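You operate a simulated robot arm through the tools that you are given. There is no shell and no other tool.

Carry out the task below with a simulated robot arm. There is one attempt and no reset: what you move stays moved.

Task
Press the sleeve home on the white cable plug.
Fine: plug in the press tray, tray in, latch at HOLD, push the pad, free the latch, tray out; leave the other plugs. Set down upright: what you pick out.

The check looks at the end state, three seconds after you hand in, the way a careful person would. Anything else that was tipped, shoved, dropped, spilled or broken makes it a failure.

Robot
A 7-joint arm with a two-finger parallel gripper, fixed in place. Base frame: the origin is on the floor under the middle of its stand, x ahead of it, y to its left, z up; the work surface is at about z = 0.82. Readings come in m, degrees, newtons and seconds.
It reaches about 1.479 m from its shoulder. Its first joint turns from -166.0 to 166.0 degrees. Payload 4.4 kg.
The tool frame sits at the grasp point between the pads (the TCP): z along the fingers, y along the line on which they close. The tips reach 0.023 m beyond it. The gripper opens to 0.094 m. The fingers are 0.038 m wide and 0.01 m thick; the gripper's body (0.054 by 0.096 m) begins 0.039 m behind the TCP.
Orientation is told as [roll, pitch, yaw] about the base's x, y, z axes, in that order, counted from this pose: with the fingers straight down and closing along the base's y, the tool's x points along the base's -x, its y along +y and its z along -z.

Tools
- The arm moves only by the tool send_rows. Its argument "moves" is a list that holds one entry, the list of rows, each a list of 7 numbers: the shift along the tool's x, y, z in units of 40 mm (1.0 is 40 mm), then the turn, a rotation vector about the tool's x, y, z in units of 8 degrees (1.0 is 8 degrees), then the closure, from 0 (fully open) to 1 (shut). In form: [[[x, y, z, rx, ry, rz, jaw], ...]]. A call has 1 to 20 rows; each row shifts and turns the commanded pose from where the row before left it, along the tool's axes as they then stand. A call with a number of a shift or a turn outside -1 to 1 is refused whole. A row lasts 0.2 s, in which the tool goes at most 0.05 m and 8.6 degrees; a call with a longer step from one row to the next is refused whole, and so is a gripper value outside its range. A pose out of reach is approached as far as the arm can. The call stops where the force on the tool passes 40 N (or 10 N more than at its start, if that is more) or the arm is blocked; 0.2 s more then pass. The fingers move at their own pace (about 0.072 m/s each) and stop on an object; they squeeze with about 44 N. The grip force told is the motor's: it shows also when the fingers shut on nothing. Time passes only in rows, and 0.2 s behind the last, so rows that do not move let the fingers close. The reply holds the time, the measured pose of the TCP, the force on the tool along the base axes, the opening and the grip force, in the units named above and with some noise, with the torque about the TCP (base axes, N m) and any sound that the robot's microphone picked up.
- Cameras (640 x 400 px; columns grow to the right, rows downward): "scene" is fixed at [0.0498, 0.5019, 1.3715]; the picture's right is [-0.38, -0.92, 0.00], its down [-0.29, 0.12, -0.95] and it looks along [0.88, -0.36, -0.32] (base axes); focal length 332 px, centre (320, 200). "wrist" rides on the gripper at [0.086, 0.016, -0.075] in the tool frame; the picture's right is [-0.18, 0.98, 0.00], its down [-0.58, -0.11, -0.81] and it looks along [-0.79, -0.15, 0.59] (tool axes); focal length 243 px, centre (320, 200). There is no depth. A picture from a camera that has moved, and an enlarged one, comes with that camera's place and axes in the base frame and with its lens.
- get_image(camera): a new picture of that camera. It takes no simulated time.
- inspect(camera, box): a new picture of the part [left, top, right, bottom] of that camera's present view, enlarged. It takes no simulated time.
- finish_job(): hands the job in; it is judged then, once.

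Nothing tells you positions but the pictures and the camera data. Unless the task says otherwise, let go and move clear before handing in.

The tools are called after "Request:" as name(argument=value, ...) on one line, values as JSON. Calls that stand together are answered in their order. send_rows: Moves the arm, as the interface text tells. Its arguments: {"type":"object","properties":{"moves":{"type":"array"}},"required":["moves"]} The other tools are called the same way: get_image (camera) takes a picture; inspect (camera, box) takes an enlarged picture of a part of a camera's view; finish_job () hands the job in.

At the start:

```text
time: 0.0
ee_pos: [0.7264, -0.0409, 1.192]
ee_rot: [0.0, 0.0, 0.0]
wrist_force: [0.5, -0.5, -0.4]
torque: [0.02, 0.01, -0.02]
grip_width: 0.0939
gripper_force: 0.1
```

scene: 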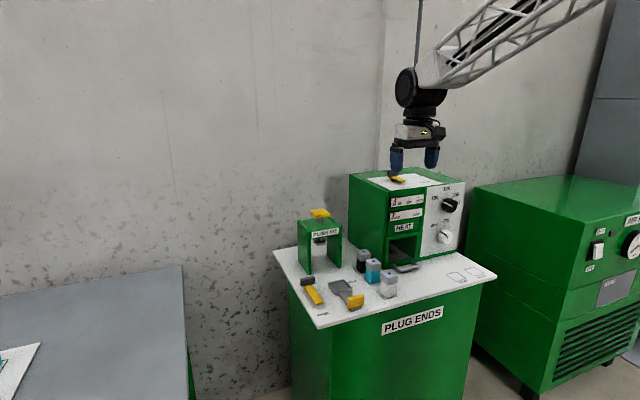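
wrist: 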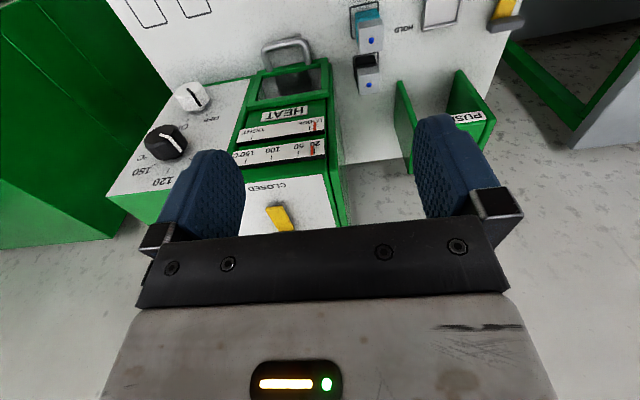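

I see a small green press labelled "PUSH FIT", a heat machine, three plugs (black, teal, white), a tray and a latch. I'll take closer looks before moving.

Request:
inspect(camera="scene", box=[260, 190, 420, 330])

Request:
inspect(camera="scene", box=[340, 150, 500, 290])

Request:
inspect(camera="wrist", box=[300, 0, 540, 150])

Request:
inspect(camera="scene", box=[290, 200, 350, 250])

Request:
inspect(camera="scene", box=[290, 260, 410, 330])

```text
2.86 times, centred on (340, 260) of scene
camera zoom: at [0.0498, 0.5019, 1.3715], right [-0.38, -0.92, 0.0], down [-0.29, 0.12, -0.95], along [0.88, -0.36, -0.32], focal length 949 px, centre (263, 29)
```

zoom: 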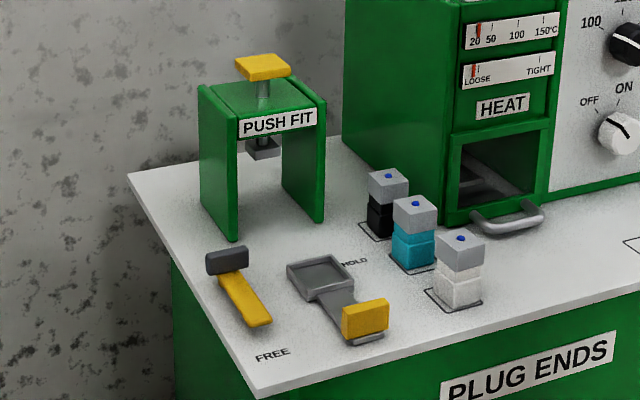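

```text
2.86 times, centred on (420, 220) of scene
camera zoom: at [0.0498, 0.5019, 1.3715], right [-0.38, -0.92, 0.0], down [-0.29, 0.12, -0.95], along [0.88, -0.36, -0.32], focal length 949 px, centre (34, 143)
```

zoom: 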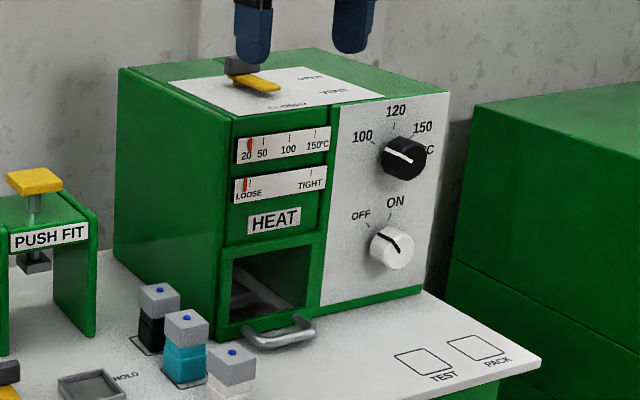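

```text
2.67 times, centred on (420, 75) of wrist
camera zoom: at [0.64, -0.0234, 1.2685], right [0.18, 0.98, 0.0], down [0.58, -0.11, 0.81], along [0.79, -0.15, -0.59], focal length 647 px, centre (53, 533)
```

zoom: 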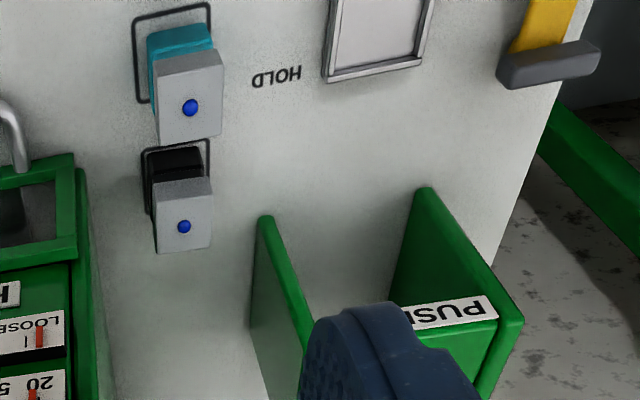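

```text
8.00 times, centred on (320, 225) of scene
camera zoom: at [0.0498, 0.5019, 1.3715], right [-0.38, -0.92, 0.0], down [-0.29, 0.12, -0.95], along [0.88, -0.36, -0.32], focal length 2658 px, centre (320, 0)
```

zoom: 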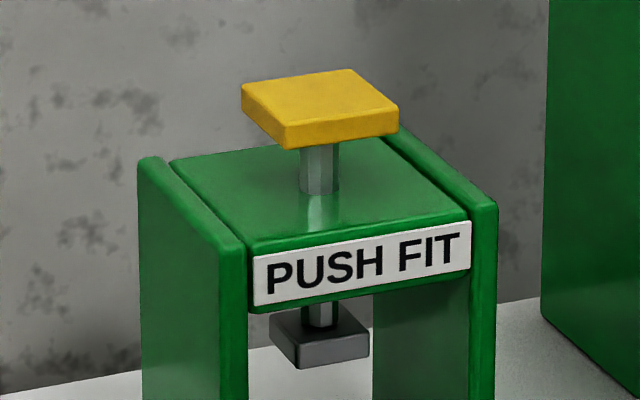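

```text
5.33 times, centred on (350, 295) of scene
camera zoom: at [0.0498, 0.5019, 1.3715], right [-0.38, -0.92, 0.0], down [-0.29, 0.12, -0.95], along [0.88, -0.36, -0.32], focal length 1772 px, centre (160, -307)
```

zoom: 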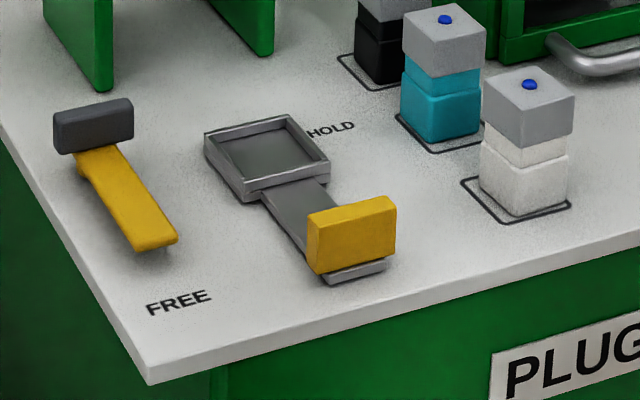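

The plugs stand along x at y≈0.017 (white nearest, about x=0.728). The tray is near (0.80, 0.129), the press near (0.945, 0.129), and the latch pivot is probably near (0.84, 0.215). I'll move the wrist camera above the tray and latch for a better look.

Request:
send_rows(moves=[[[0, 0.85, 0.3, 0, 0, 0, 0], [0, 0.85, 0.3, 0, 0, 0, 0], [0, 0.85, 0.3, 0, 0, 0, 0], [0, 0.85, 0.3, 0, 0, 0, 0], [0, 0.85, 0.3, 0, 0, 0, 0], [0, 0.75, 0.3, 0, 0, 0, 0], [0, 0, 0, 0, 0, 0, 0]]])

Request:
get_image(camera="wrist")

```text
time: 1.6
ee_pos: [0.7263, 0.16, 1.1202]
ee_rot: [-0.1, -0.1, 0.0]
wrist_force: [-0.1, 0.7, -0.5]
torque: [0.01, -0.02, -0.03]
grip_width: 0.0941
gripper_force: 0.1
```

```text
taken
camera wrist: at [0.6401, 0.1776, 1.1958], right [0.18, 0.98, 0.0], down [0.58, -0.11, 0.81], along [0.79, -0.15, -0.59], focal length 243 px, centre (320, 200)
```

wrist: 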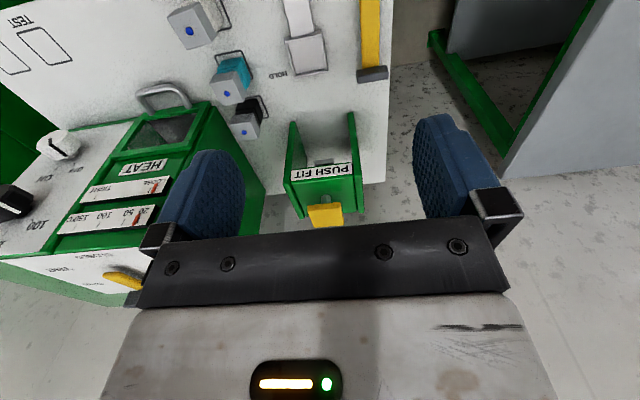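

Request:
inspect(camera="wrist", box=[160, 0, 400, 150])

Request:
inspect(camera="wrist", box=[270, 0, 430, 100])

Request:
inspect(camera="wrist", box=[260, 90, 400, 240])

```text
2.67 times, centred on (280, 75) of wrist
camera zoom: at [0.6401, 0.1776, 1.1958], right [0.18, 0.98, 0.0], down [0.58, -0.11, 0.81], along [0.79, -0.15, -0.59], focal length 647 px, centre (427, 533)
```

zoom: 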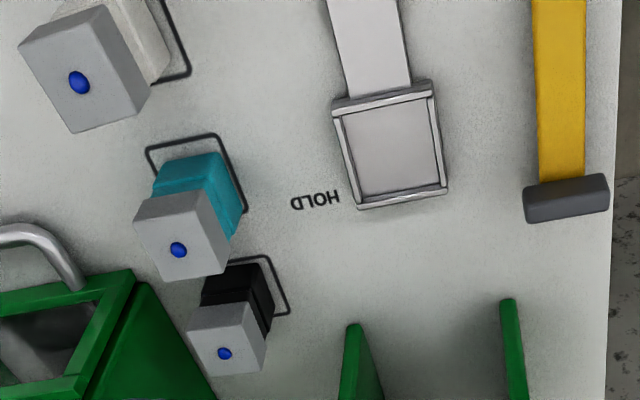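

```text
4.00 times, centred on (350, 50) of wrist
camera zoom: at [0.6401, 0.1776, 1.1958], right [0.18, 0.98, 0.0], down [0.58, -0.11, 0.81], along [0.79, -0.15, -0.59], focal length 970 px, centre (200, 800)
```

zoom: 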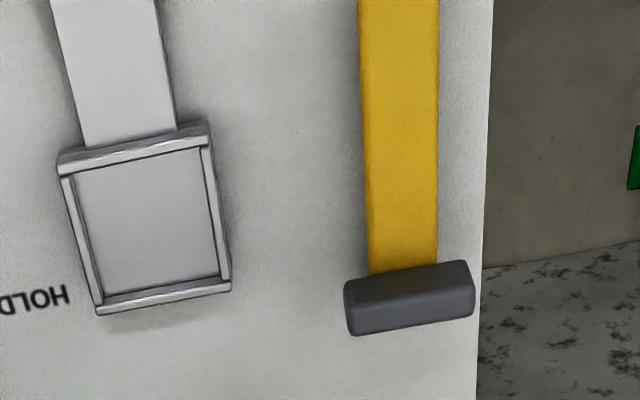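

```text
2.67 times, centred on (330, 165) of wrist
camera zoom: at [0.6401, 0.1776, 1.1958], right [0.18, 0.98, 0.0], down [0.58, -0.11, 0.81], along [0.79, -0.15, -0.59], focal length 647 px, centre (293, 293)
```

zoom: 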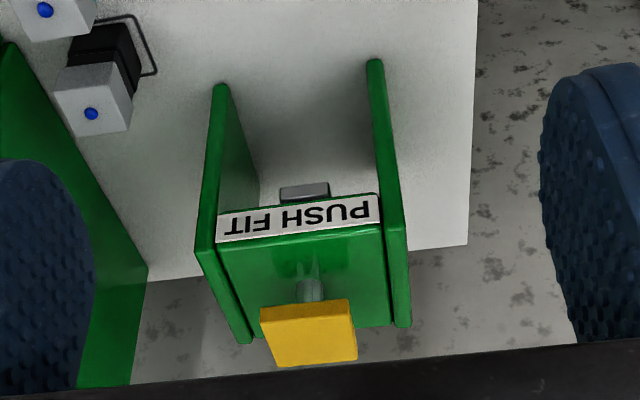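

I now have rough coordinates for the tray, latch and press from the wrist view. Next I'll look at the similar lever on the heater, and at the latch from both cameras, to work out which end pivots.

Request:
inspect(camera="scene", box=[375, 155, 455, 205])

Request:
inspect(camera="scene", box=[290, 265, 370, 325])

Request:
inspect(camera="wrist", box=[80, 220, 160, 310])

```text
8.00 times, centred on (415, 180) of scene
camera zoom: at [0.0498, 0.5019, 1.3715], right [-0.38, -0.92, 0.0], down [-0.29, 0.12, -0.95], along [0.88, -0.36, -0.32], focal length 2658 px, centre (-440, 360)
```

zoom: 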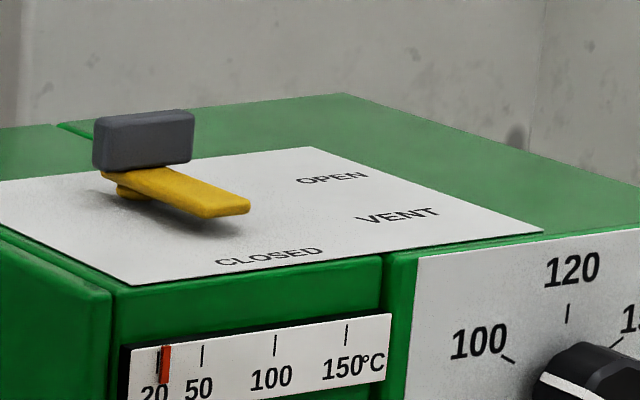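

```text
6.67 times, centred on (330, 295) of scene
camera zoom: at [0.0498, 0.5019, 1.3715], right [-0.38, -0.92, 0.0], down [-0.29, 0.12, -0.95], along [0.88, -0.36, -0.32], focal length 2215 px, centre (253, -433)
```

zoom: 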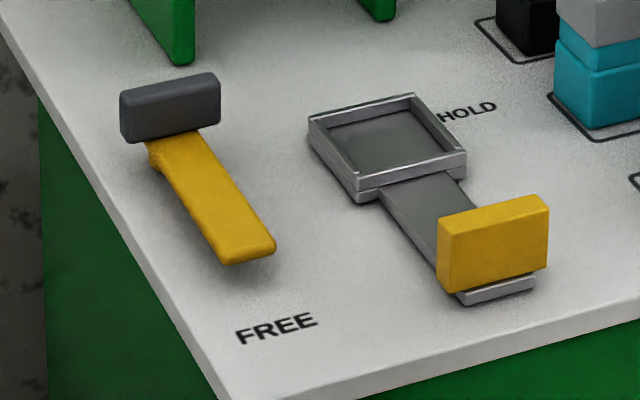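

```text
4.44 times, centred on (120, 265) of wrist
camera zoom: at [0.6401, 0.1776, 1.1958], right [0.18, 0.98, 0.0], down [0.58, -0.11, 0.81], along [0.79, -0.15, -0.59], focal length 1078 px, centre (1209, -89)
```

zoom: 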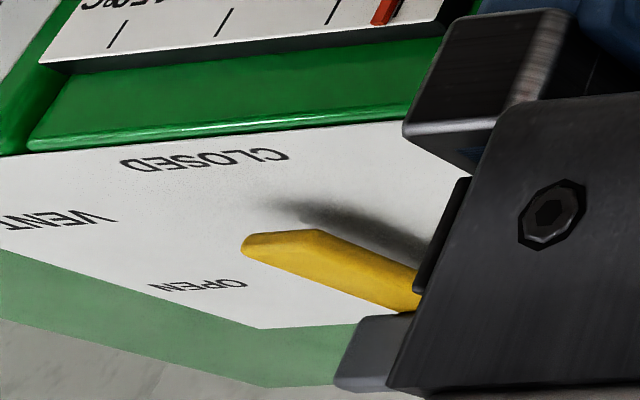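

The latch seems to pivot under its grey block at about (0.82, 0.219). It points toward −x at FREE and toward −y at HOLD, which puts it behind the tray handle once the tray is in. Next I'll move above the white plug and look closely.

Request:
send_rows(moves=[[[0, -0.6, 0.6, 0, 0, 0, 0], [0, -0.6, 0.6, 0, 0, 0, 0], [0, -0.6, 0.6, 0, 0, 0, 0], [0, -0.6, 0.6, 0, 0, 0, 0], [0, -0.6, 0.6, 0, 0, 0, 0], [0, -0.58, 0.6, 0, 0, 0, 0], [0, 0, 0, 0, 0, 0, 0]]])

Request:
get_image(camera="wrist")

Request:
get_image(camera="scene")

```text
time: 3.2
ee_pos: [0.7276, 0.0158, 0.9782]
ee_rot: [-0.1, 0.0, -0.1]
wrist_force: [-0.4, -0.3, -0.1]
torque: [-0.02, -0.02, 0.02]
grip_width: 0.0938
gripper_force: 0.1
```

```text
taken
camera wrist: at [0.6396, 0.0329, 1.0529], right [0.18, 0.98, 0.0], down [0.58, -0.11, 0.81], along [0.79, -0.15, -0.59], focal length 243 px, centre (320, 200)
```

wrist: 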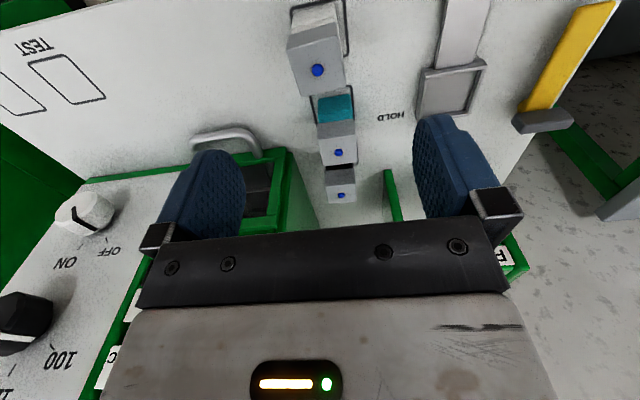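

```text
taken
```

scene: 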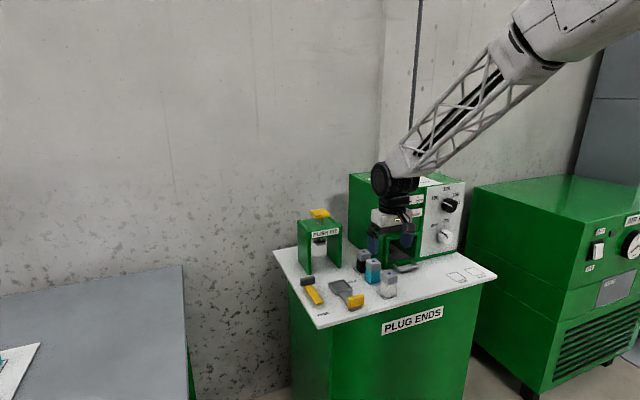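

Request:
inspect(camera="wrist", box=[260, 0, 420, 100])

Request:
inspect(camera="scene", box=[350, 210, 430, 310])

Request:
inspect(camera="wrist", box=[360, 0, 640, 160])

```text
4.00 times, centred on (340, 50) of wrist
camera zoom: at [0.6396, 0.0329, 1.0529], right [0.18, 0.98, 0.0], down [0.58, -0.11, 0.81], along [0.79, -0.15, -0.59], focal length 970 px, centre (240, 800)
```

zoom: 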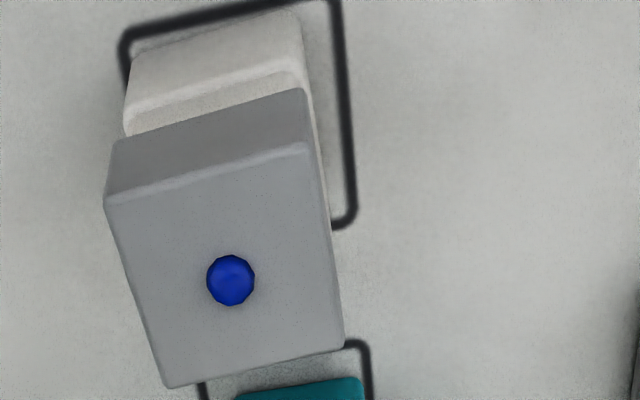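

```text
4.00 times, centred on (390, 260) of scene
camera zoom: at [0.0498, 0.5019, 1.3715], right [-0.38, -0.92, 0.0], down [-0.29, 0.12, -0.95], along [0.88, -0.36, -0.32], focal length 1329 px, centre (40, -40)
```

zoom: 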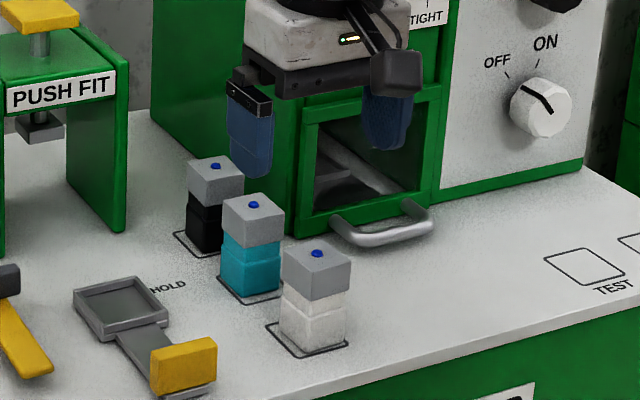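

```text
2.29 times, centred on (500, 80) of wrist
camera zoom: at [0.6396, 0.0329, 1.0529], right [0.18, 0.98, 0.0], down [0.58, -0.11, 0.81], along [0.79, -0.15, -0.59], focal length 555 px, centre (-91, 474)
```

zoom: 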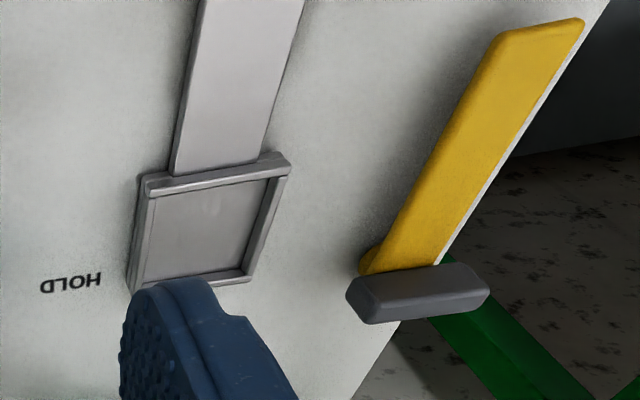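

The white plug is centred near (0.720, 0.017), about 34 mm wide with its top near z≈0.88, and turned a few degrees. I'll line up over it and lower partway to check.

Request:
send_rows(moves=[[[0.19, 0.02, 0.5, 0, 0, 0, 0], [0, 0, 0.7, 0, 0, 0, 0], [0, 0, 0.65, 0, 0, 0, 0], [0, 0, 0, 0, 0, 0, 0]]])

Request:
get_image(camera="wrist")

Request:
inspect(camera="scene", box=[350, 230, 430, 310])

```text
time: 4.2
ee_pos: [0.7187, 0.016, 0.9035]
ee_rot: [0.1, 0.1, 0.0]
wrist_force: [0.8, -1.3, -0.1]
torque: [-0.01, -0.01, -0.01]
grip_width: 0.0941
gripper_force: 0.0
```

```text
taken
camera wrist: at [0.632, 0.0332, 0.9788], right [0.18, 0.98, 0.0], down [0.58, -0.11, 0.81], along [0.79, -0.15, -0.59], focal length 243 px, centre (320, 200)
```

wrist: 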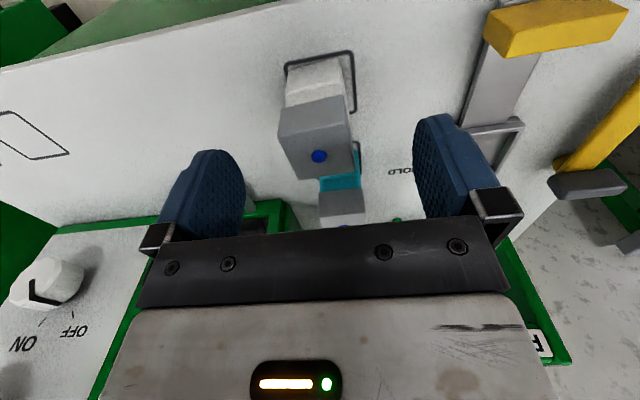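

```text
5.00 times, centred on (390, 270) of scene
camera zoom: at [0.0498, 0.5019, 1.3715], right [-0.38, -0.92, 0.0], down [-0.29, 0.12, -0.95], along [0.88, -0.36, -0.32], focal length 1661 px, centre (-30, -150)
```

zoom: 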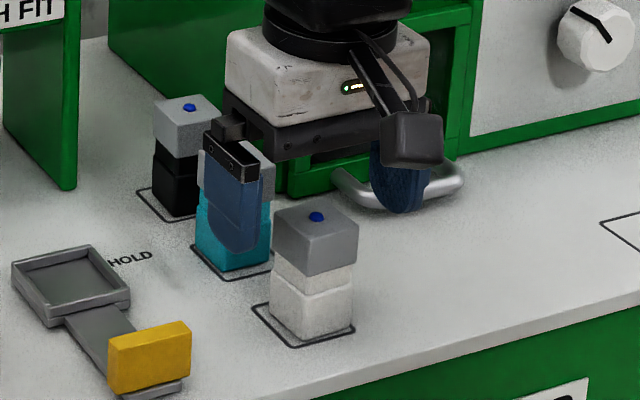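

The plug sits centred between the fingers. I'll lower until the tips are about 13 mm above the table, so they will clear the tray rim later, and then close.

Request:
send_rows(moves=[[[-0.04, 0, 0.6, 0, 0, 0, 0], [0, 0.01, 0.58, 0, 0, 0, 0], [0, 0, 0, 0, 0, 0, 0], [0, 0, 0, 0, 0, 0, 1], [0, 0, 0, 0, 0, 0, 1], [0, 0, 0, 0, 0, 0, 1], [0, 0, 0, 0, 0, 0, 1], [0, 0, 0, 0, 0, 0, 1]]])

Request:
get_image(camera="wrist")

Request:
inspect(camera="scene", box=[350, 230, 430, 310])

```text
time: 6.0
ee_pos: [0.7196, 0.0159, 0.8558]
ee_rot: [0.0, -0.1, -0.1]
wrist_force: [0.8, 0.1, -0.4]
torque: [-0.02, 0.0, -0.02]
grip_width: 0.0331
gripper_force: 44.0
```

```text
taken
camera wrist: at [0.6338, 0.034, 0.9319], right [0.18, 0.98, 0.0], down [0.58, -0.11, 0.81], along [0.79, -0.15, -0.59], focal length 243 px, centre (320, 200)
```

wrist: 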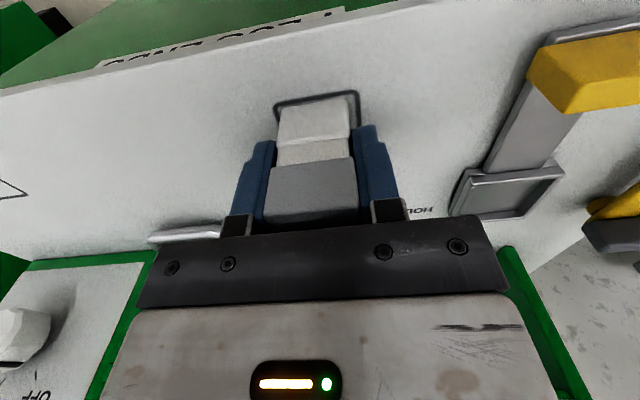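

```text
5.00 times, centred on (390, 270) of scene
camera zoom: at [0.0498, 0.5019, 1.3715], right [-0.38, -0.92, 0.0], down [-0.29, 0.12, -0.95], along [0.88, -0.36, -0.32], focal length 1661 px, centre (-30, -150)
```

zoom: 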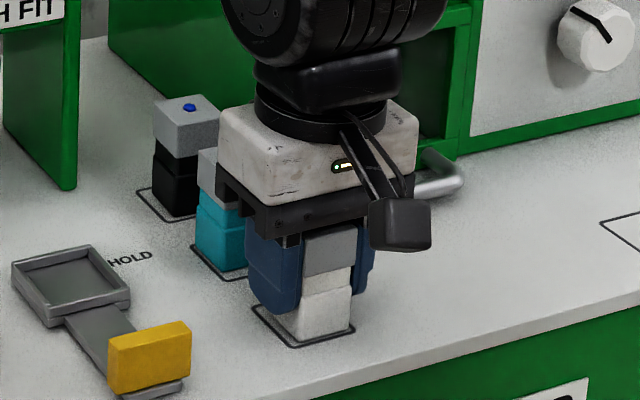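

The gripper holds the plug at a width of 33 mm. I'll lift slightly first to confirm the body comes up together with the sleeve.

Request:
send_rows(moves=[[[0, 0, -0.25, 0, 0, 0, 1], [0, 0, -0.25, 0, 0, 0, 1], [0, 0, 0, 0, 0, 0, 1]]])

Request:
get_image(camera="wrist")

Request:
inspect(camera="scene", box=[350, 230, 430, 310])

```text
time: 6.8
ee_pos: [0.7211, 0.0169, 0.8763]
ee_rot: [0.0, 0.0, 0.0]
wrist_force: [0.4, 0.0, -0.7]
torque: [0.0, 0.02, -0.04]
grip_width: 0.033
gripper_force: 44.3
```

```text
taken
camera wrist: at [0.6343, 0.0341, 0.9515], right [0.18, 0.98, 0.0], down [0.58, -0.11, 0.81], along [0.79, -0.15, -0.59], focal length 243 px, centre (320, 200)
```

wrist: 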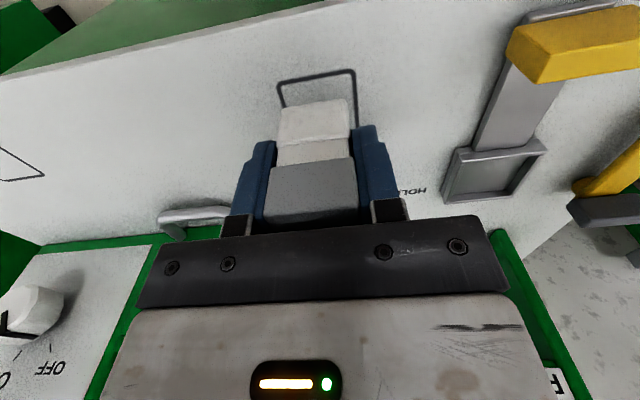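

```text
5.00 times, centred on (390, 270) of scene
camera zoom: at [0.0498, 0.5019, 1.3715], right [-0.38, -0.92, 0.0], down [-0.29, 0.12, -0.95], along [0.88, -0.36, -0.32], focal length 1661 px, centre (-30, -150)
```

zoom: 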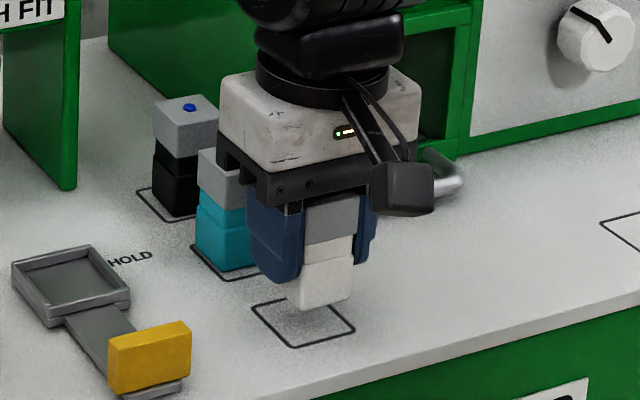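

The body and sleeve lift together. I'll rise and carry the plug to above the tray at about (0.791, 0.131).

Request:
send_rows(moves=[[[0, 0, -0.7, 0, 0, 0, 1], [0, 0, -0.7, 0, 0, 0, 1], [-0.44, 0.71, 0, 0, 0, 0, 1], [-0.44, 0.71, 0, 0, 0, 0, 1], [-0.44, 0.71, 0, 0, 0, 0, 1], [-0.44, 0.71, 0, 0, 0, 0, 1], [0, 0, 0, 0, 0, 0, 1]]])

Request:
get_image(camera="wrist")

Request:
inspect(camera="scene", box=[290, 210, 410, 330])

```text
time: 8.4
ee_pos: [0.7906, 0.1308, 0.9313]
ee_rot: [0.0, 0.0, 0.0]
wrist_force: [0.1, 0.0, -0.9]
torque: [-0.01, -0.01, 0.01]
grip_width: 0.0329
gripper_force: 44.3
```

```text
taken
camera wrist: at [0.7041, 0.1487, 1.0072], right [0.18, 0.98, 0.0], down [0.58, -0.11, 0.81], along [0.79, -0.15, -0.59], focal length 243 px, centre (320, 200)
```

wrist: 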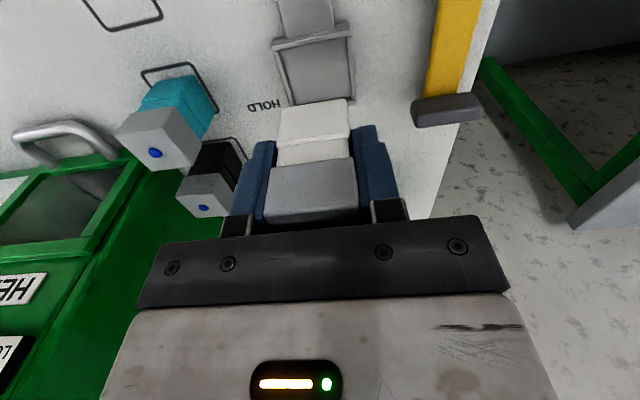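

```text
3.33 times, centred on (350, 270) of scene
camera zoom: at [0.0498, 0.5019, 1.3715], right [-0.38, -0.92, 0.0], down [-0.29, 0.12, -0.95], along [0.88, -0.36, -0.32], focal length 1107 px, centre (220, -33)
```

zoom: 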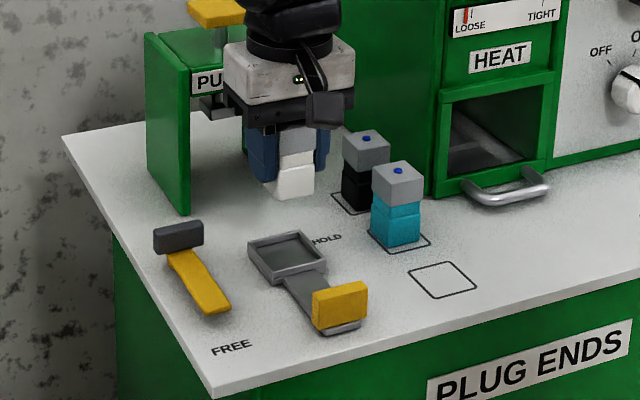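

Request:
inspect(camera="wrist", box=[240, 0, 400, 120])

Request:
inspect(camera="scene", box=[330, 230, 390, 310])

```text
3.33 times, centred on (320, 60) of wrist
camera zoom: at [0.7041, 0.1487, 1.0072], right [0.18, 0.98, 0.0], down [0.58, -0.11, 0.81], along [0.79, -0.15, -0.59], focal length 809 px, centre (320, 667)
```

zoom: 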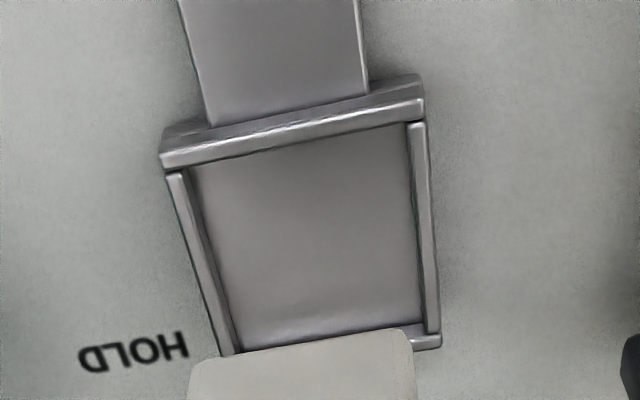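

```text
5.00 times, centred on (360, 270) of scene
camera zoom: at [0.0498, 0.5019, 1.3715], right [-0.38, -0.92, 0.0], down [-0.29, 0.12, -0.95], along [0.88, -0.36, -0.32], focal length 1661 px, centre (120, -150)
```

zoom: 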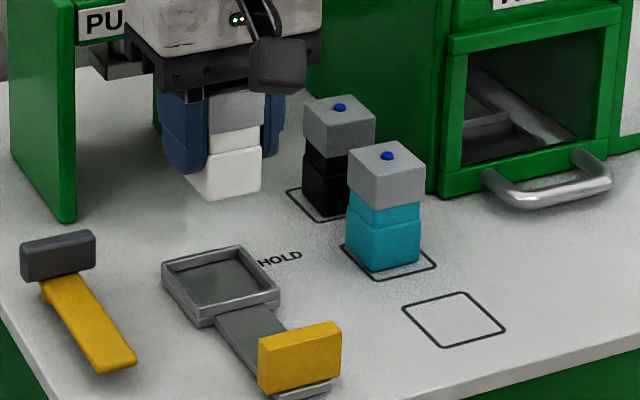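

The tray's inner pocket is about 44 mm square, centred near (0.793, 0.131), and the plug is over it. I'll lower to just above the tray floor.

Request:
send_rows(moves=[[[-0.04, 0, 0.55, 0, 0, 0, 1], [0, 0, 0.55, 0, 0, 0, 1], [0, 0, 0.5, 0, 0, 0, 1], [0, 0, 0, 0, 0, 0, 1]]])

Request:
inspect(camera="wrist", box=[220, 60, 420, 240])

Request:
inspect(camera="scene", box=[310, 240, 390, 310])

```text
time: 9.4
ee_pos: [0.7931, 0.13, 0.8671]
ee_rot: [0.0, 0.1, 0.0]
wrist_force: [0.6, 0.7, -0.6]
torque: [-0.02, 0.03, 0.0]
grip_width: 0.033
gripper_force: 44.2
```

```text
2.22 times, centred on (320, 150) of wrist
camera zoom: at [0.7055, 0.1479, 0.9427], right [0.18, 0.98, 0.0], down [0.58, -0.11, 0.81], along [0.79, -0.15, -0.59], focal length 539 px, centre (320, 311)
```

zoom: 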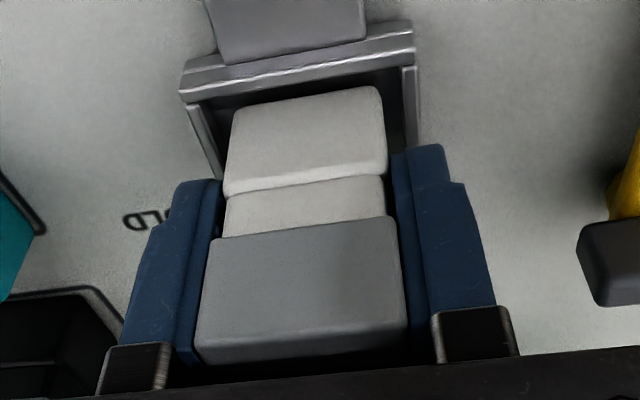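

```text
5.71 times, centred on (350, 275) of scene
camera zoom: at [0.0498, 0.5019, 1.3715], right [-0.38, -0.92, 0.0], down [-0.29, 0.12, -0.95], along [0.88, -0.36, -0.32], focal length 1898 px, centre (149, -229)
```

zoom: 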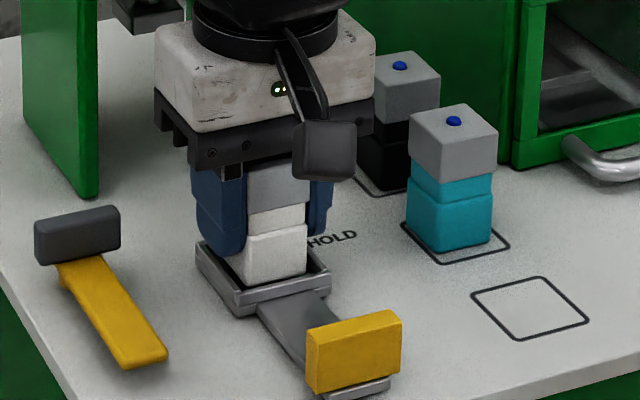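

The plug is inside the rim. I'll lower in small steps until it reaches the tray floor.

Request:
send_rows(moves=[[[0, 0, 0.05, 0, 0, 0, 1], [0, 0, 0.05, 0, 0, 0, 1], [0, 0, 0.03, 0, 0, 0, 1], [0, 0, 0, 0, 0, 0, 1]]])

Request:
inspect(camera="scene", box=[330, 255, 370, 295])

```text
time: 10.4
ee_pos: [0.7928, 0.1308, 0.8633]
ee_rot: [-0.1, -0.2, 0.0]
wrist_force: [1.4, -3.5, 27.4]
torque: [-0.14, 0.18, 0.04]
grip_width: 0.0328
gripper_force: 44.1
```

```text
10.00 times, centred on (350, 275) of scene
camera zoom: at [0.0498, 0.5019, 1.3715], right [-0.38, -0.92, 0.0], down [-0.29, 0.12, -0.95], along [0.88, -0.36, -0.32], focal length 3322 px, centre (20, -550)
```

zoom: 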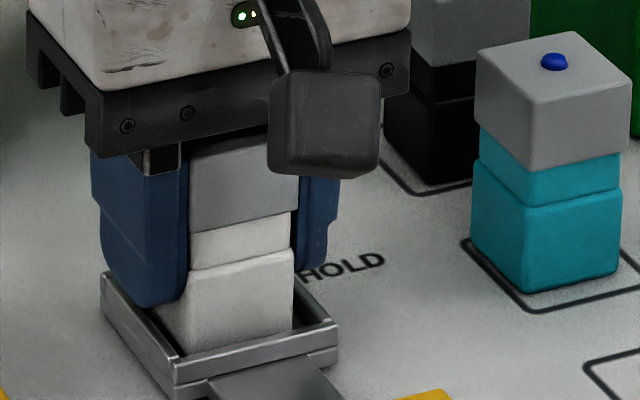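

There is 27 N of downward contact, so the plug is on the tray floor. I'll relax slightly, open the fingers and rise straight up.

Request:
send_rows(moves=[[[0, 0, -0.03, 0, 0, 0, 1], [0, 0, 0, 0, 0, 0, 0.55], [0, 0, 0, 0, 0, 0, 0.45], [0, 0, 0, 0, 0, 0, 0.35], [0, 0, 0, 0, 0, 0, 0.35]]])

Request:
inspect(camera="scene", box=[320, 240, 380, 300])

Request:
inspect(camera="wrist", box=[220, 60, 420, 240])

```text
time: 11.6
ee_pos: [0.7917, 0.1309, 0.8635]
ee_rot: [-0.1, 0.0, 0.1]
wrist_force: [0.2, -0.2, -0.4]
torque: [-0.04, -0.01, 0.01]
grip_width: 0.0609
gripper_force: 0.0
```

```text
6.67 times, centred on (350, 270) of scene
camera zoom: at [0.0498, 0.5019, 1.3715], right [-0.38, -0.92, 0.0], down [-0.29, 0.12, -0.95], along [0.88, -0.36, -0.32], focal length 2215 px, centre (120, -267)
```

zoom: 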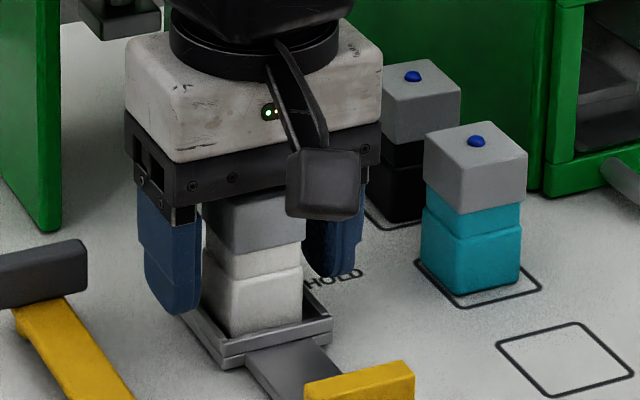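

```text
2.22 times, centred on (320, 150) of wrist
camera zoom: at [0.7057, 0.1485, 0.9391], right [0.18, 0.98, 0.0], down [0.58, -0.11, 0.81], along [0.79, -0.15, -0.59], focal length 539 px, centre (320, 311)
```

zoom: 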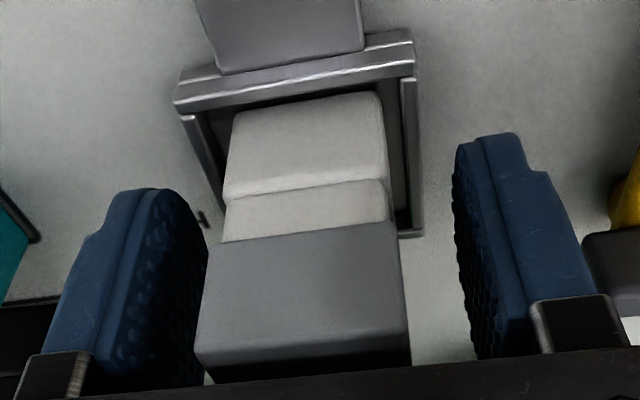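

The plug stands upright in the tray and I've let go of it. I'll rise clear and then look at the handle.

Request:
send_rows(moves=[[[0, 0, -0.5, 0, 0, 0, 0.3], [0, 0, -0.8, 0, 0, 0, 0.3], [0, 0, -1, 0, 0, 0, 0.3], [0.9, 0, 0, 0, 0, 0, 0.4], [0.9, 0, 0, 0, 0, 0, 0.4], [0.6, 0, 0, 0, 0, 0, 0.4], [0, 0, 0, 0, 0, 0, 0.4]]])

Request:
get_image(camera="wrist")

Request:
inspect(camera="scene", box=[280, 200, 400, 320])

```text
time: 13.2
ee_pos: [0.6962, 0.1315, 0.9566]
ee_rot: [0.0, 0.1, 0.0]
wrist_force: [0.0, -0.3, -0.9]
torque: [0.03, -0.01, 0.01]
grip_width: 0.0564
gripper_force: 0.2
```

```text
taken
camera wrist: at [0.6101, 0.149, 1.0317], right [0.18, 0.98, 0.0], down [0.58, -0.11, 0.81], along [0.79, -0.15, -0.59], focal length 243 px, centre (320, 200)
```

wrist: 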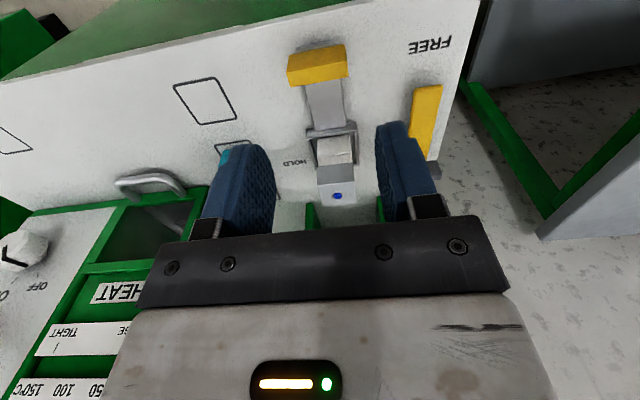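

```text
3.33 times, centred on (340, 260) of scene
camera zoom: at [0.0498, 0.5019, 1.3715], right [-0.38, -0.92, 0.0], down [-0.29, 0.12, -0.95], along [0.88, -0.36, -0.32], focal length 1107 px, centre (253, 0)
```

zoom: 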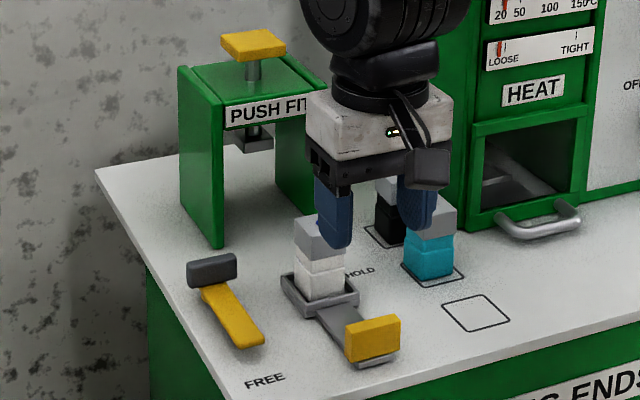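

Request:
inspect(camera="wrist", box=[260, 30, 380, 130])

Request:
inspect(camera="wrist", box=[340, 20, 500, 120])

Request:
inspect(camera="scene", box=[325, 260, 385, 320])

```text
4.00 times, centred on (320, 80) of wrist
camera zoom: at [0.6101, 0.149, 1.0317], right [0.18, 0.98, 0.0], down [0.58, -0.11, 0.81], along [0.79, -0.15, -0.59], focal length 970 px, centre (320, 680)
```

zoom: 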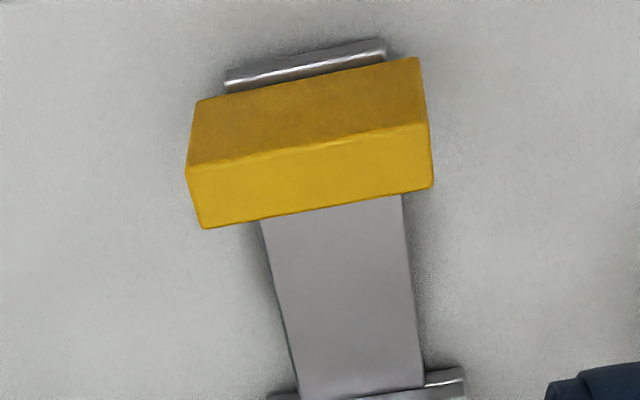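

```text
4.00 times, centred on (420, 70) of wrist
camera zoom: at [0.6101, 0.149, 1.0317], right [0.18, 0.98, 0.0], down [0.58, -0.11, 0.81], along [0.79, -0.15, -0.59], focal length 970 px, centre (-80, 720)
```

zoom: 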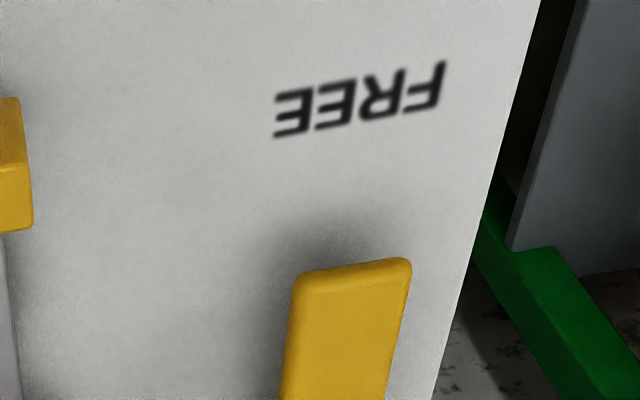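

```text
6.67 times, centred on (355, 290) of scene
camera zoom: at [0.0498, 0.5019, 1.3715], right [-0.38, -0.92, 0.0], down [-0.29, 0.12, -0.95], along [0.88, -0.36, -0.32], focal length 2215 px, centre (87, -400)
```

zoom: 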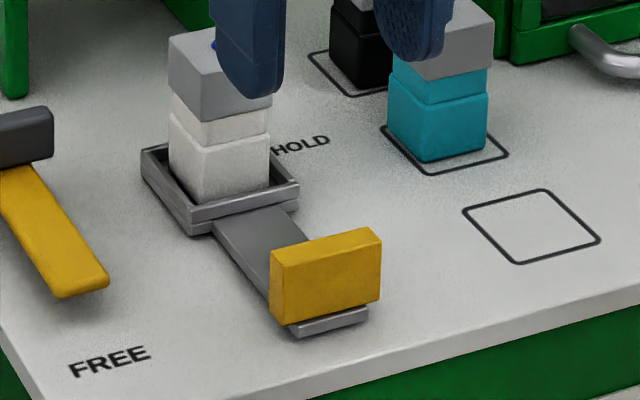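

The handle block spans roughly x 0.688–0.699, y 0.111–0.153 and z 0.83–0.86. I'll lower the open fingers on either side of it and grip.

Request:
send_rows(moves=[[[0.05, 0, 0.6, 0, 0, 0, 0.2], [0, 0, 0.6, 0, 0, 0, 0.2], [0, 0, 0.6, 0, 0, 0, 0.2], [0, 0, 0.4, 0, 0, 0, 0.2], [0, 0, 0.42, 0, 0, 0, 0.2], [0, 0, 0, 0, 0, 0, 0.2]]])

Request:
get_image(camera="wrist")

Request:
inspect(camera="scene", box=[300, 230, 400, 330])

```text
time: 14.6
ee_pos: [0.694, 0.1301, 0.8511]
ee_rot: [0.0, 0.0, 0.0]
wrist_force: [0.6, -0.9, 0.5]
torque: [-0.01, 0.02, 0.02]
grip_width: 0.0752
gripper_force: 0.2
```

```text
taken
camera wrist: at [0.6082, 0.1478, 0.9263], right [0.18, 0.98, 0.0], down [0.58, -0.11, 0.81], along [0.79, -0.15, -0.59], focal length 243 px, centre (320, 200)
```

wrist: 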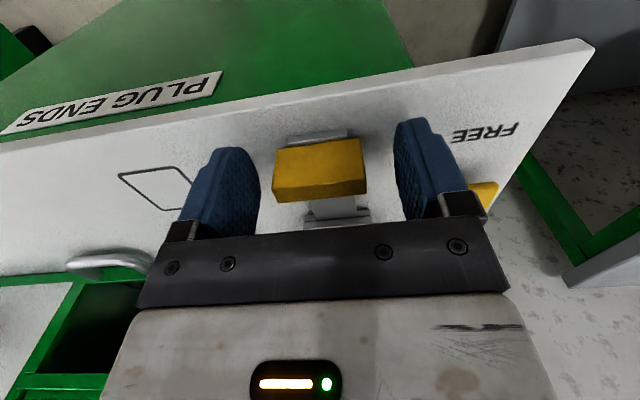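

```text
4.00 times, centred on (350, 280) of scene
camera zoom: at [0.0498, 0.5019, 1.3715], right [-0.38, -0.92, 0.0], down [-0.29, 0.12, -0.95], along [0.88, -0.36, -0.32], focal length 1329 px, centre (200, -120)
```

zoom: 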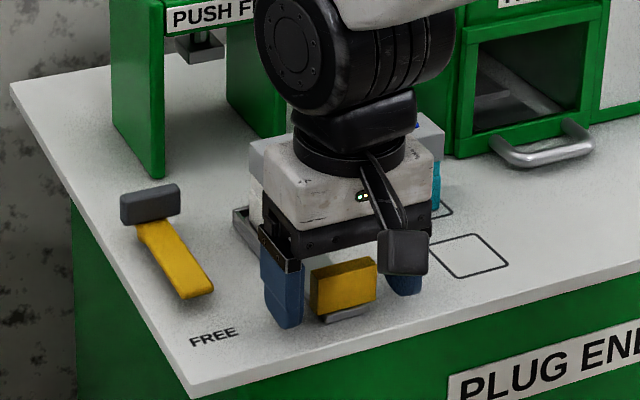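

The handle sits between the fingers. I'll close on it.

Request:
send_rows(moves=[[[0, 0, 0, 0, 0, 0, 0.6], [0, 0, 0, 0, 0, 0, 1], [0, 0, 0, 0, 0, 0, 1], [0, 0, 0, 0, 0, 0, 1]]])

Request:
inspect(camera="scene", box=[300, 230, 400, 330])

Request:
inspect(camera="wrist", box=[200, 80, 440, 240])

```text
time: 15.6
ee_pos: [0.6945, 0.1309, 0.8507]
ee_rot: [0.0, 0.0, 0.0]
wrist_force: [0.1, -22.7, -0.9]
torque: [-0.24, -0.49, -0.12]
grip_width: 0.0439
gripper_force: 44.5
```

```text
4.00 times, centred on (350, 280) of scene
camera zoom: at [0.0498, 0.5019, 1.3715], right [-0.38, -0.92, 0.0], down [-0.29, 0.12, -0.95], along [0.88, -0.36, -0.32], focal length 1329 px, centre (200, -120)
```

zoom: 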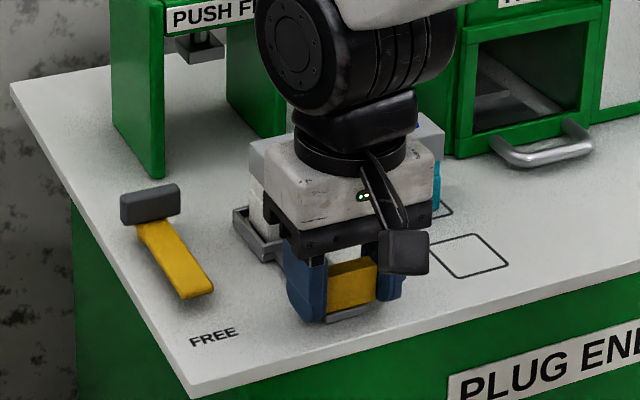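

```text
2.50 times, centred on (320, 160) of wrist
camera zoom: at [0.6081, 0.1474, 0.9264], right [0.18, 0.98, 0.0], down [0.58, -0.11, 0.81], along [0.79, -0.15, -0.59], focal length 606 px, centre (320, 300)
```

zoom: 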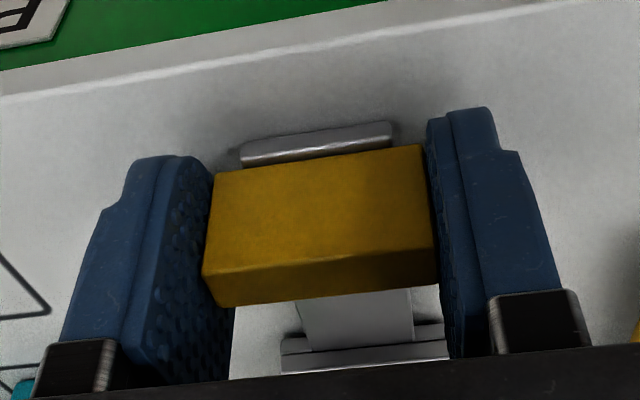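

I have a grip on the handle, but with about 23 N of side load, so I'm slightly off-centre in y. I'll nudge about 1 mm toward −y to relieve it and begin pushing the tray in slowly.

Request:
send_rows(moves=[[[0, -0.025, 0, 0, 0, 0, 1], [0, 0, 0, 0, 0, 0, 1]]])

```text
time: 16.2
ee_pos: [0.695, 0.1297, 0.8508]
ee_rot: [0.0, 0.0, 0.0]
wrist_force: [0.2, -5.4, -3.4]
torque: [0.17, 0.2, -0.46]
grip_width: 0.044
gripper_force: 45.3
```

Request:
send_rows(moves=[[[-0.15, -0.005, 0, 0, 0, 0, 1], [-0.25, 0, 0, 0, 0, 0, 1], [-0.25, 0, 0, 0, 0, 0, 1], [0, 0, 0, 0, 0, 0, 1]]])

Request:
inspect(camera="scene", box=[290, 210, 410, 330])

Request:
get_image(camera="wrist")

```text
time: 17.2
ee_pos: [0.7209, 0.1309, 0.8524]
ee_rot: [0.0, 0.1, 0.1]
wrist_force: [0.5, 22.8, -18.9]
torque: [0.27, 0.33, 0.39]
grip_width: 0.044
gripper_force: 44.5
```

```text
3.33 times, centred on (350, 270) of scene
camera zoom: at [0.0498, 0.5019, 1.3715], right [-0.38, -0.92, 0.0], down [-0.29, 0.12, -0.95], along [0.88, -0.36, -0.32], focal length 1107 px, centre (220, -33)
```

zoom: 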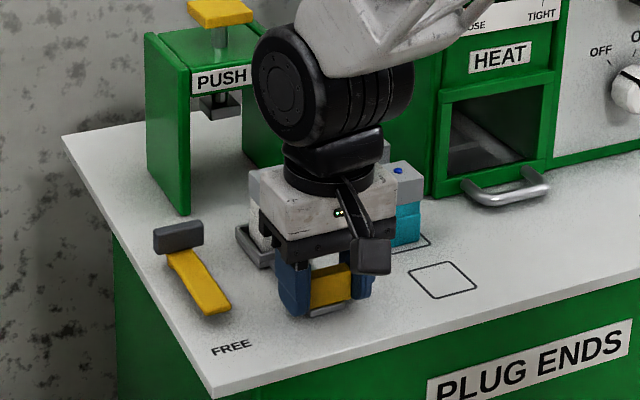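

```text
taken
camera wrist: at [0.6339, 0.1472, 0.9265], right [0.18, 0.98, 0.0], down [0.58, -0.11, 0.81], along [0.79, -0.15, -0.59], focal length 243 px, centre (320, 200)
```

wrist: 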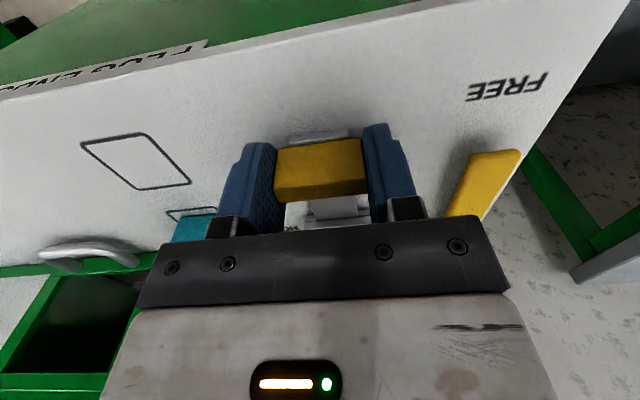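

The tray slides, but the rigid grip builds up side load on its rail. I'll let go, go behind the handle with closed fingers, and push from there.

Request:
send_rows(moves=[[[0, 0, 0, 0, 0, 0, 0.45], [0, 0, 0, 0, 0, 0, 0.3], [0, 0, -0.5, 0, 0, 0, 0.3], [0, 0, -0.7, 0, 0, 0, 0.3], [0.6, 0, 0, 0, 0, 0, 0.6], [0.5, 0, 0, 0, 0, 0, 1], [0, 0, 0, 0, 0, 0, 1], [0, 0, 0, 0, 0, 0, 1]]])

Request:
get_image(camera="wrist")

Request:
inspect(camera="scene", box=[290, 210, 410, 330])

```text
time: 19.0
ee_pos: [0.6777, 0.1301, 0.8989]
ee_rot: [0.0, 0.0, 0.0]
wrist_force: [-1.3, 0.6, 0.6]
torque: [-0.01, -0.02, 0.02]
grip_width: 0.0
gripper_force: 42.6
```

```text
taken
camera wrist: at [0.5897, 0.1471, 0.9742], right [0.18, 0.98, 0.0], down [0.58, -0.11, 0.81], along [0.79, -0.15, -0.59], focal length 243 px, centre (320, 200)
```

wrist: 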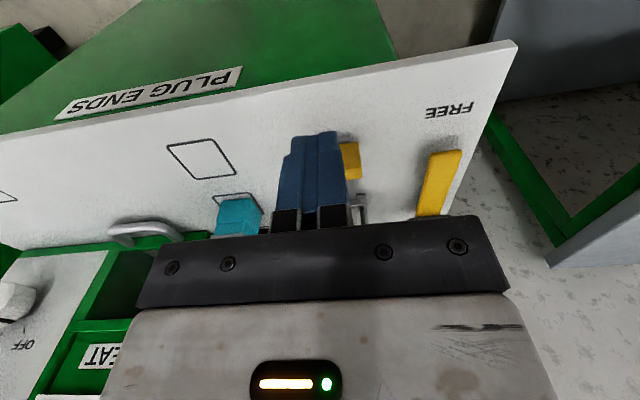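

```text
3.33 times, centred on (350, 270) of scene
camera zoom: at [0.0498, 0.5019, 1.3715], right [-0.38, -0.92, 0.0], down [-0.29, 0.12, -0.95], along [0.88, -0.36, -0.32], focal length 1107 px, centre (220, -33)
```

zoom: 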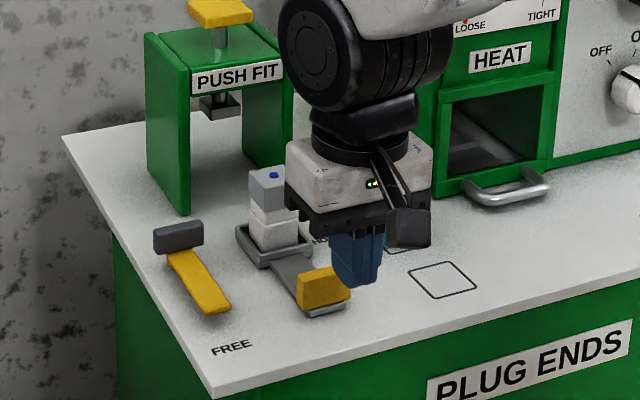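

The tray has moved in about 26 mm and the plug is still upright. I'll lower behind the handle and push forward gently.

Request:
send_rows(moves=[[[0.05, 0.03, 0.5, 0, 0, 0, 1], [0, 0, 0.55, 0, 0, 0, 1], [-0.2, 0, 0, 0, 0, 0, 1], [-0.2, 0, 0, 0, 0, 0, 1], [-0.2, 0, 0, 0, 0, 0, 1], [-0.2, 0, 0, 0, 0, 0, 1], [0, 0, 0, 0, 0, 0, 1]]])

Request:
inspect(camera="scene", box=[290, 210, 410, 330])

Request:
inspect(camera="wrist", box=[200, 80, 440, 240])

```text
time: 20.6
ee_pos: [0.7074, 0.1309, 0.8579]
ee_rot: [0.0, 0.0, 0.0]
wrist_force: [0.0, 0.5, 0.1]
torque: [0.01, 0.01, 0.03]
grip_width: 0.0
gripper_force: 42.6
```

```text
3.33 times, centred on (350, 270) of scene
camera zoom: at [0.0498, 0.5019, 1.3715], right [-0.38, -0.92, 0.0], down [-0.29, 0.12, -0.95], along [0.88, -0.36, -0.32], focal length 1107 px, centre (220, -33)
```

zoom: 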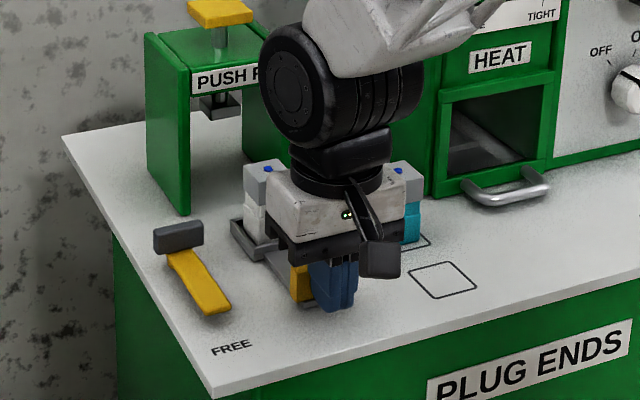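

```text
2.50 times, centred on (320, 160) of wrist
camera zoom: at [0.6207, 0.148, 0.9322], right [0.18, 0.98, 0.0], down [0.58, -0.11, 0.81], along [0.79, -0.15, -0.59], focal length 606 px, centre (320, 300)
```

zoom: 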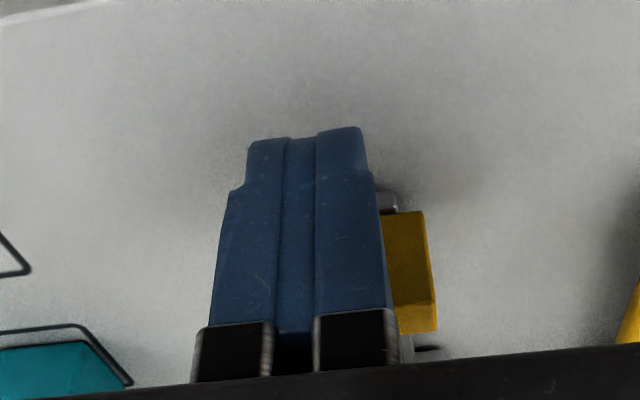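

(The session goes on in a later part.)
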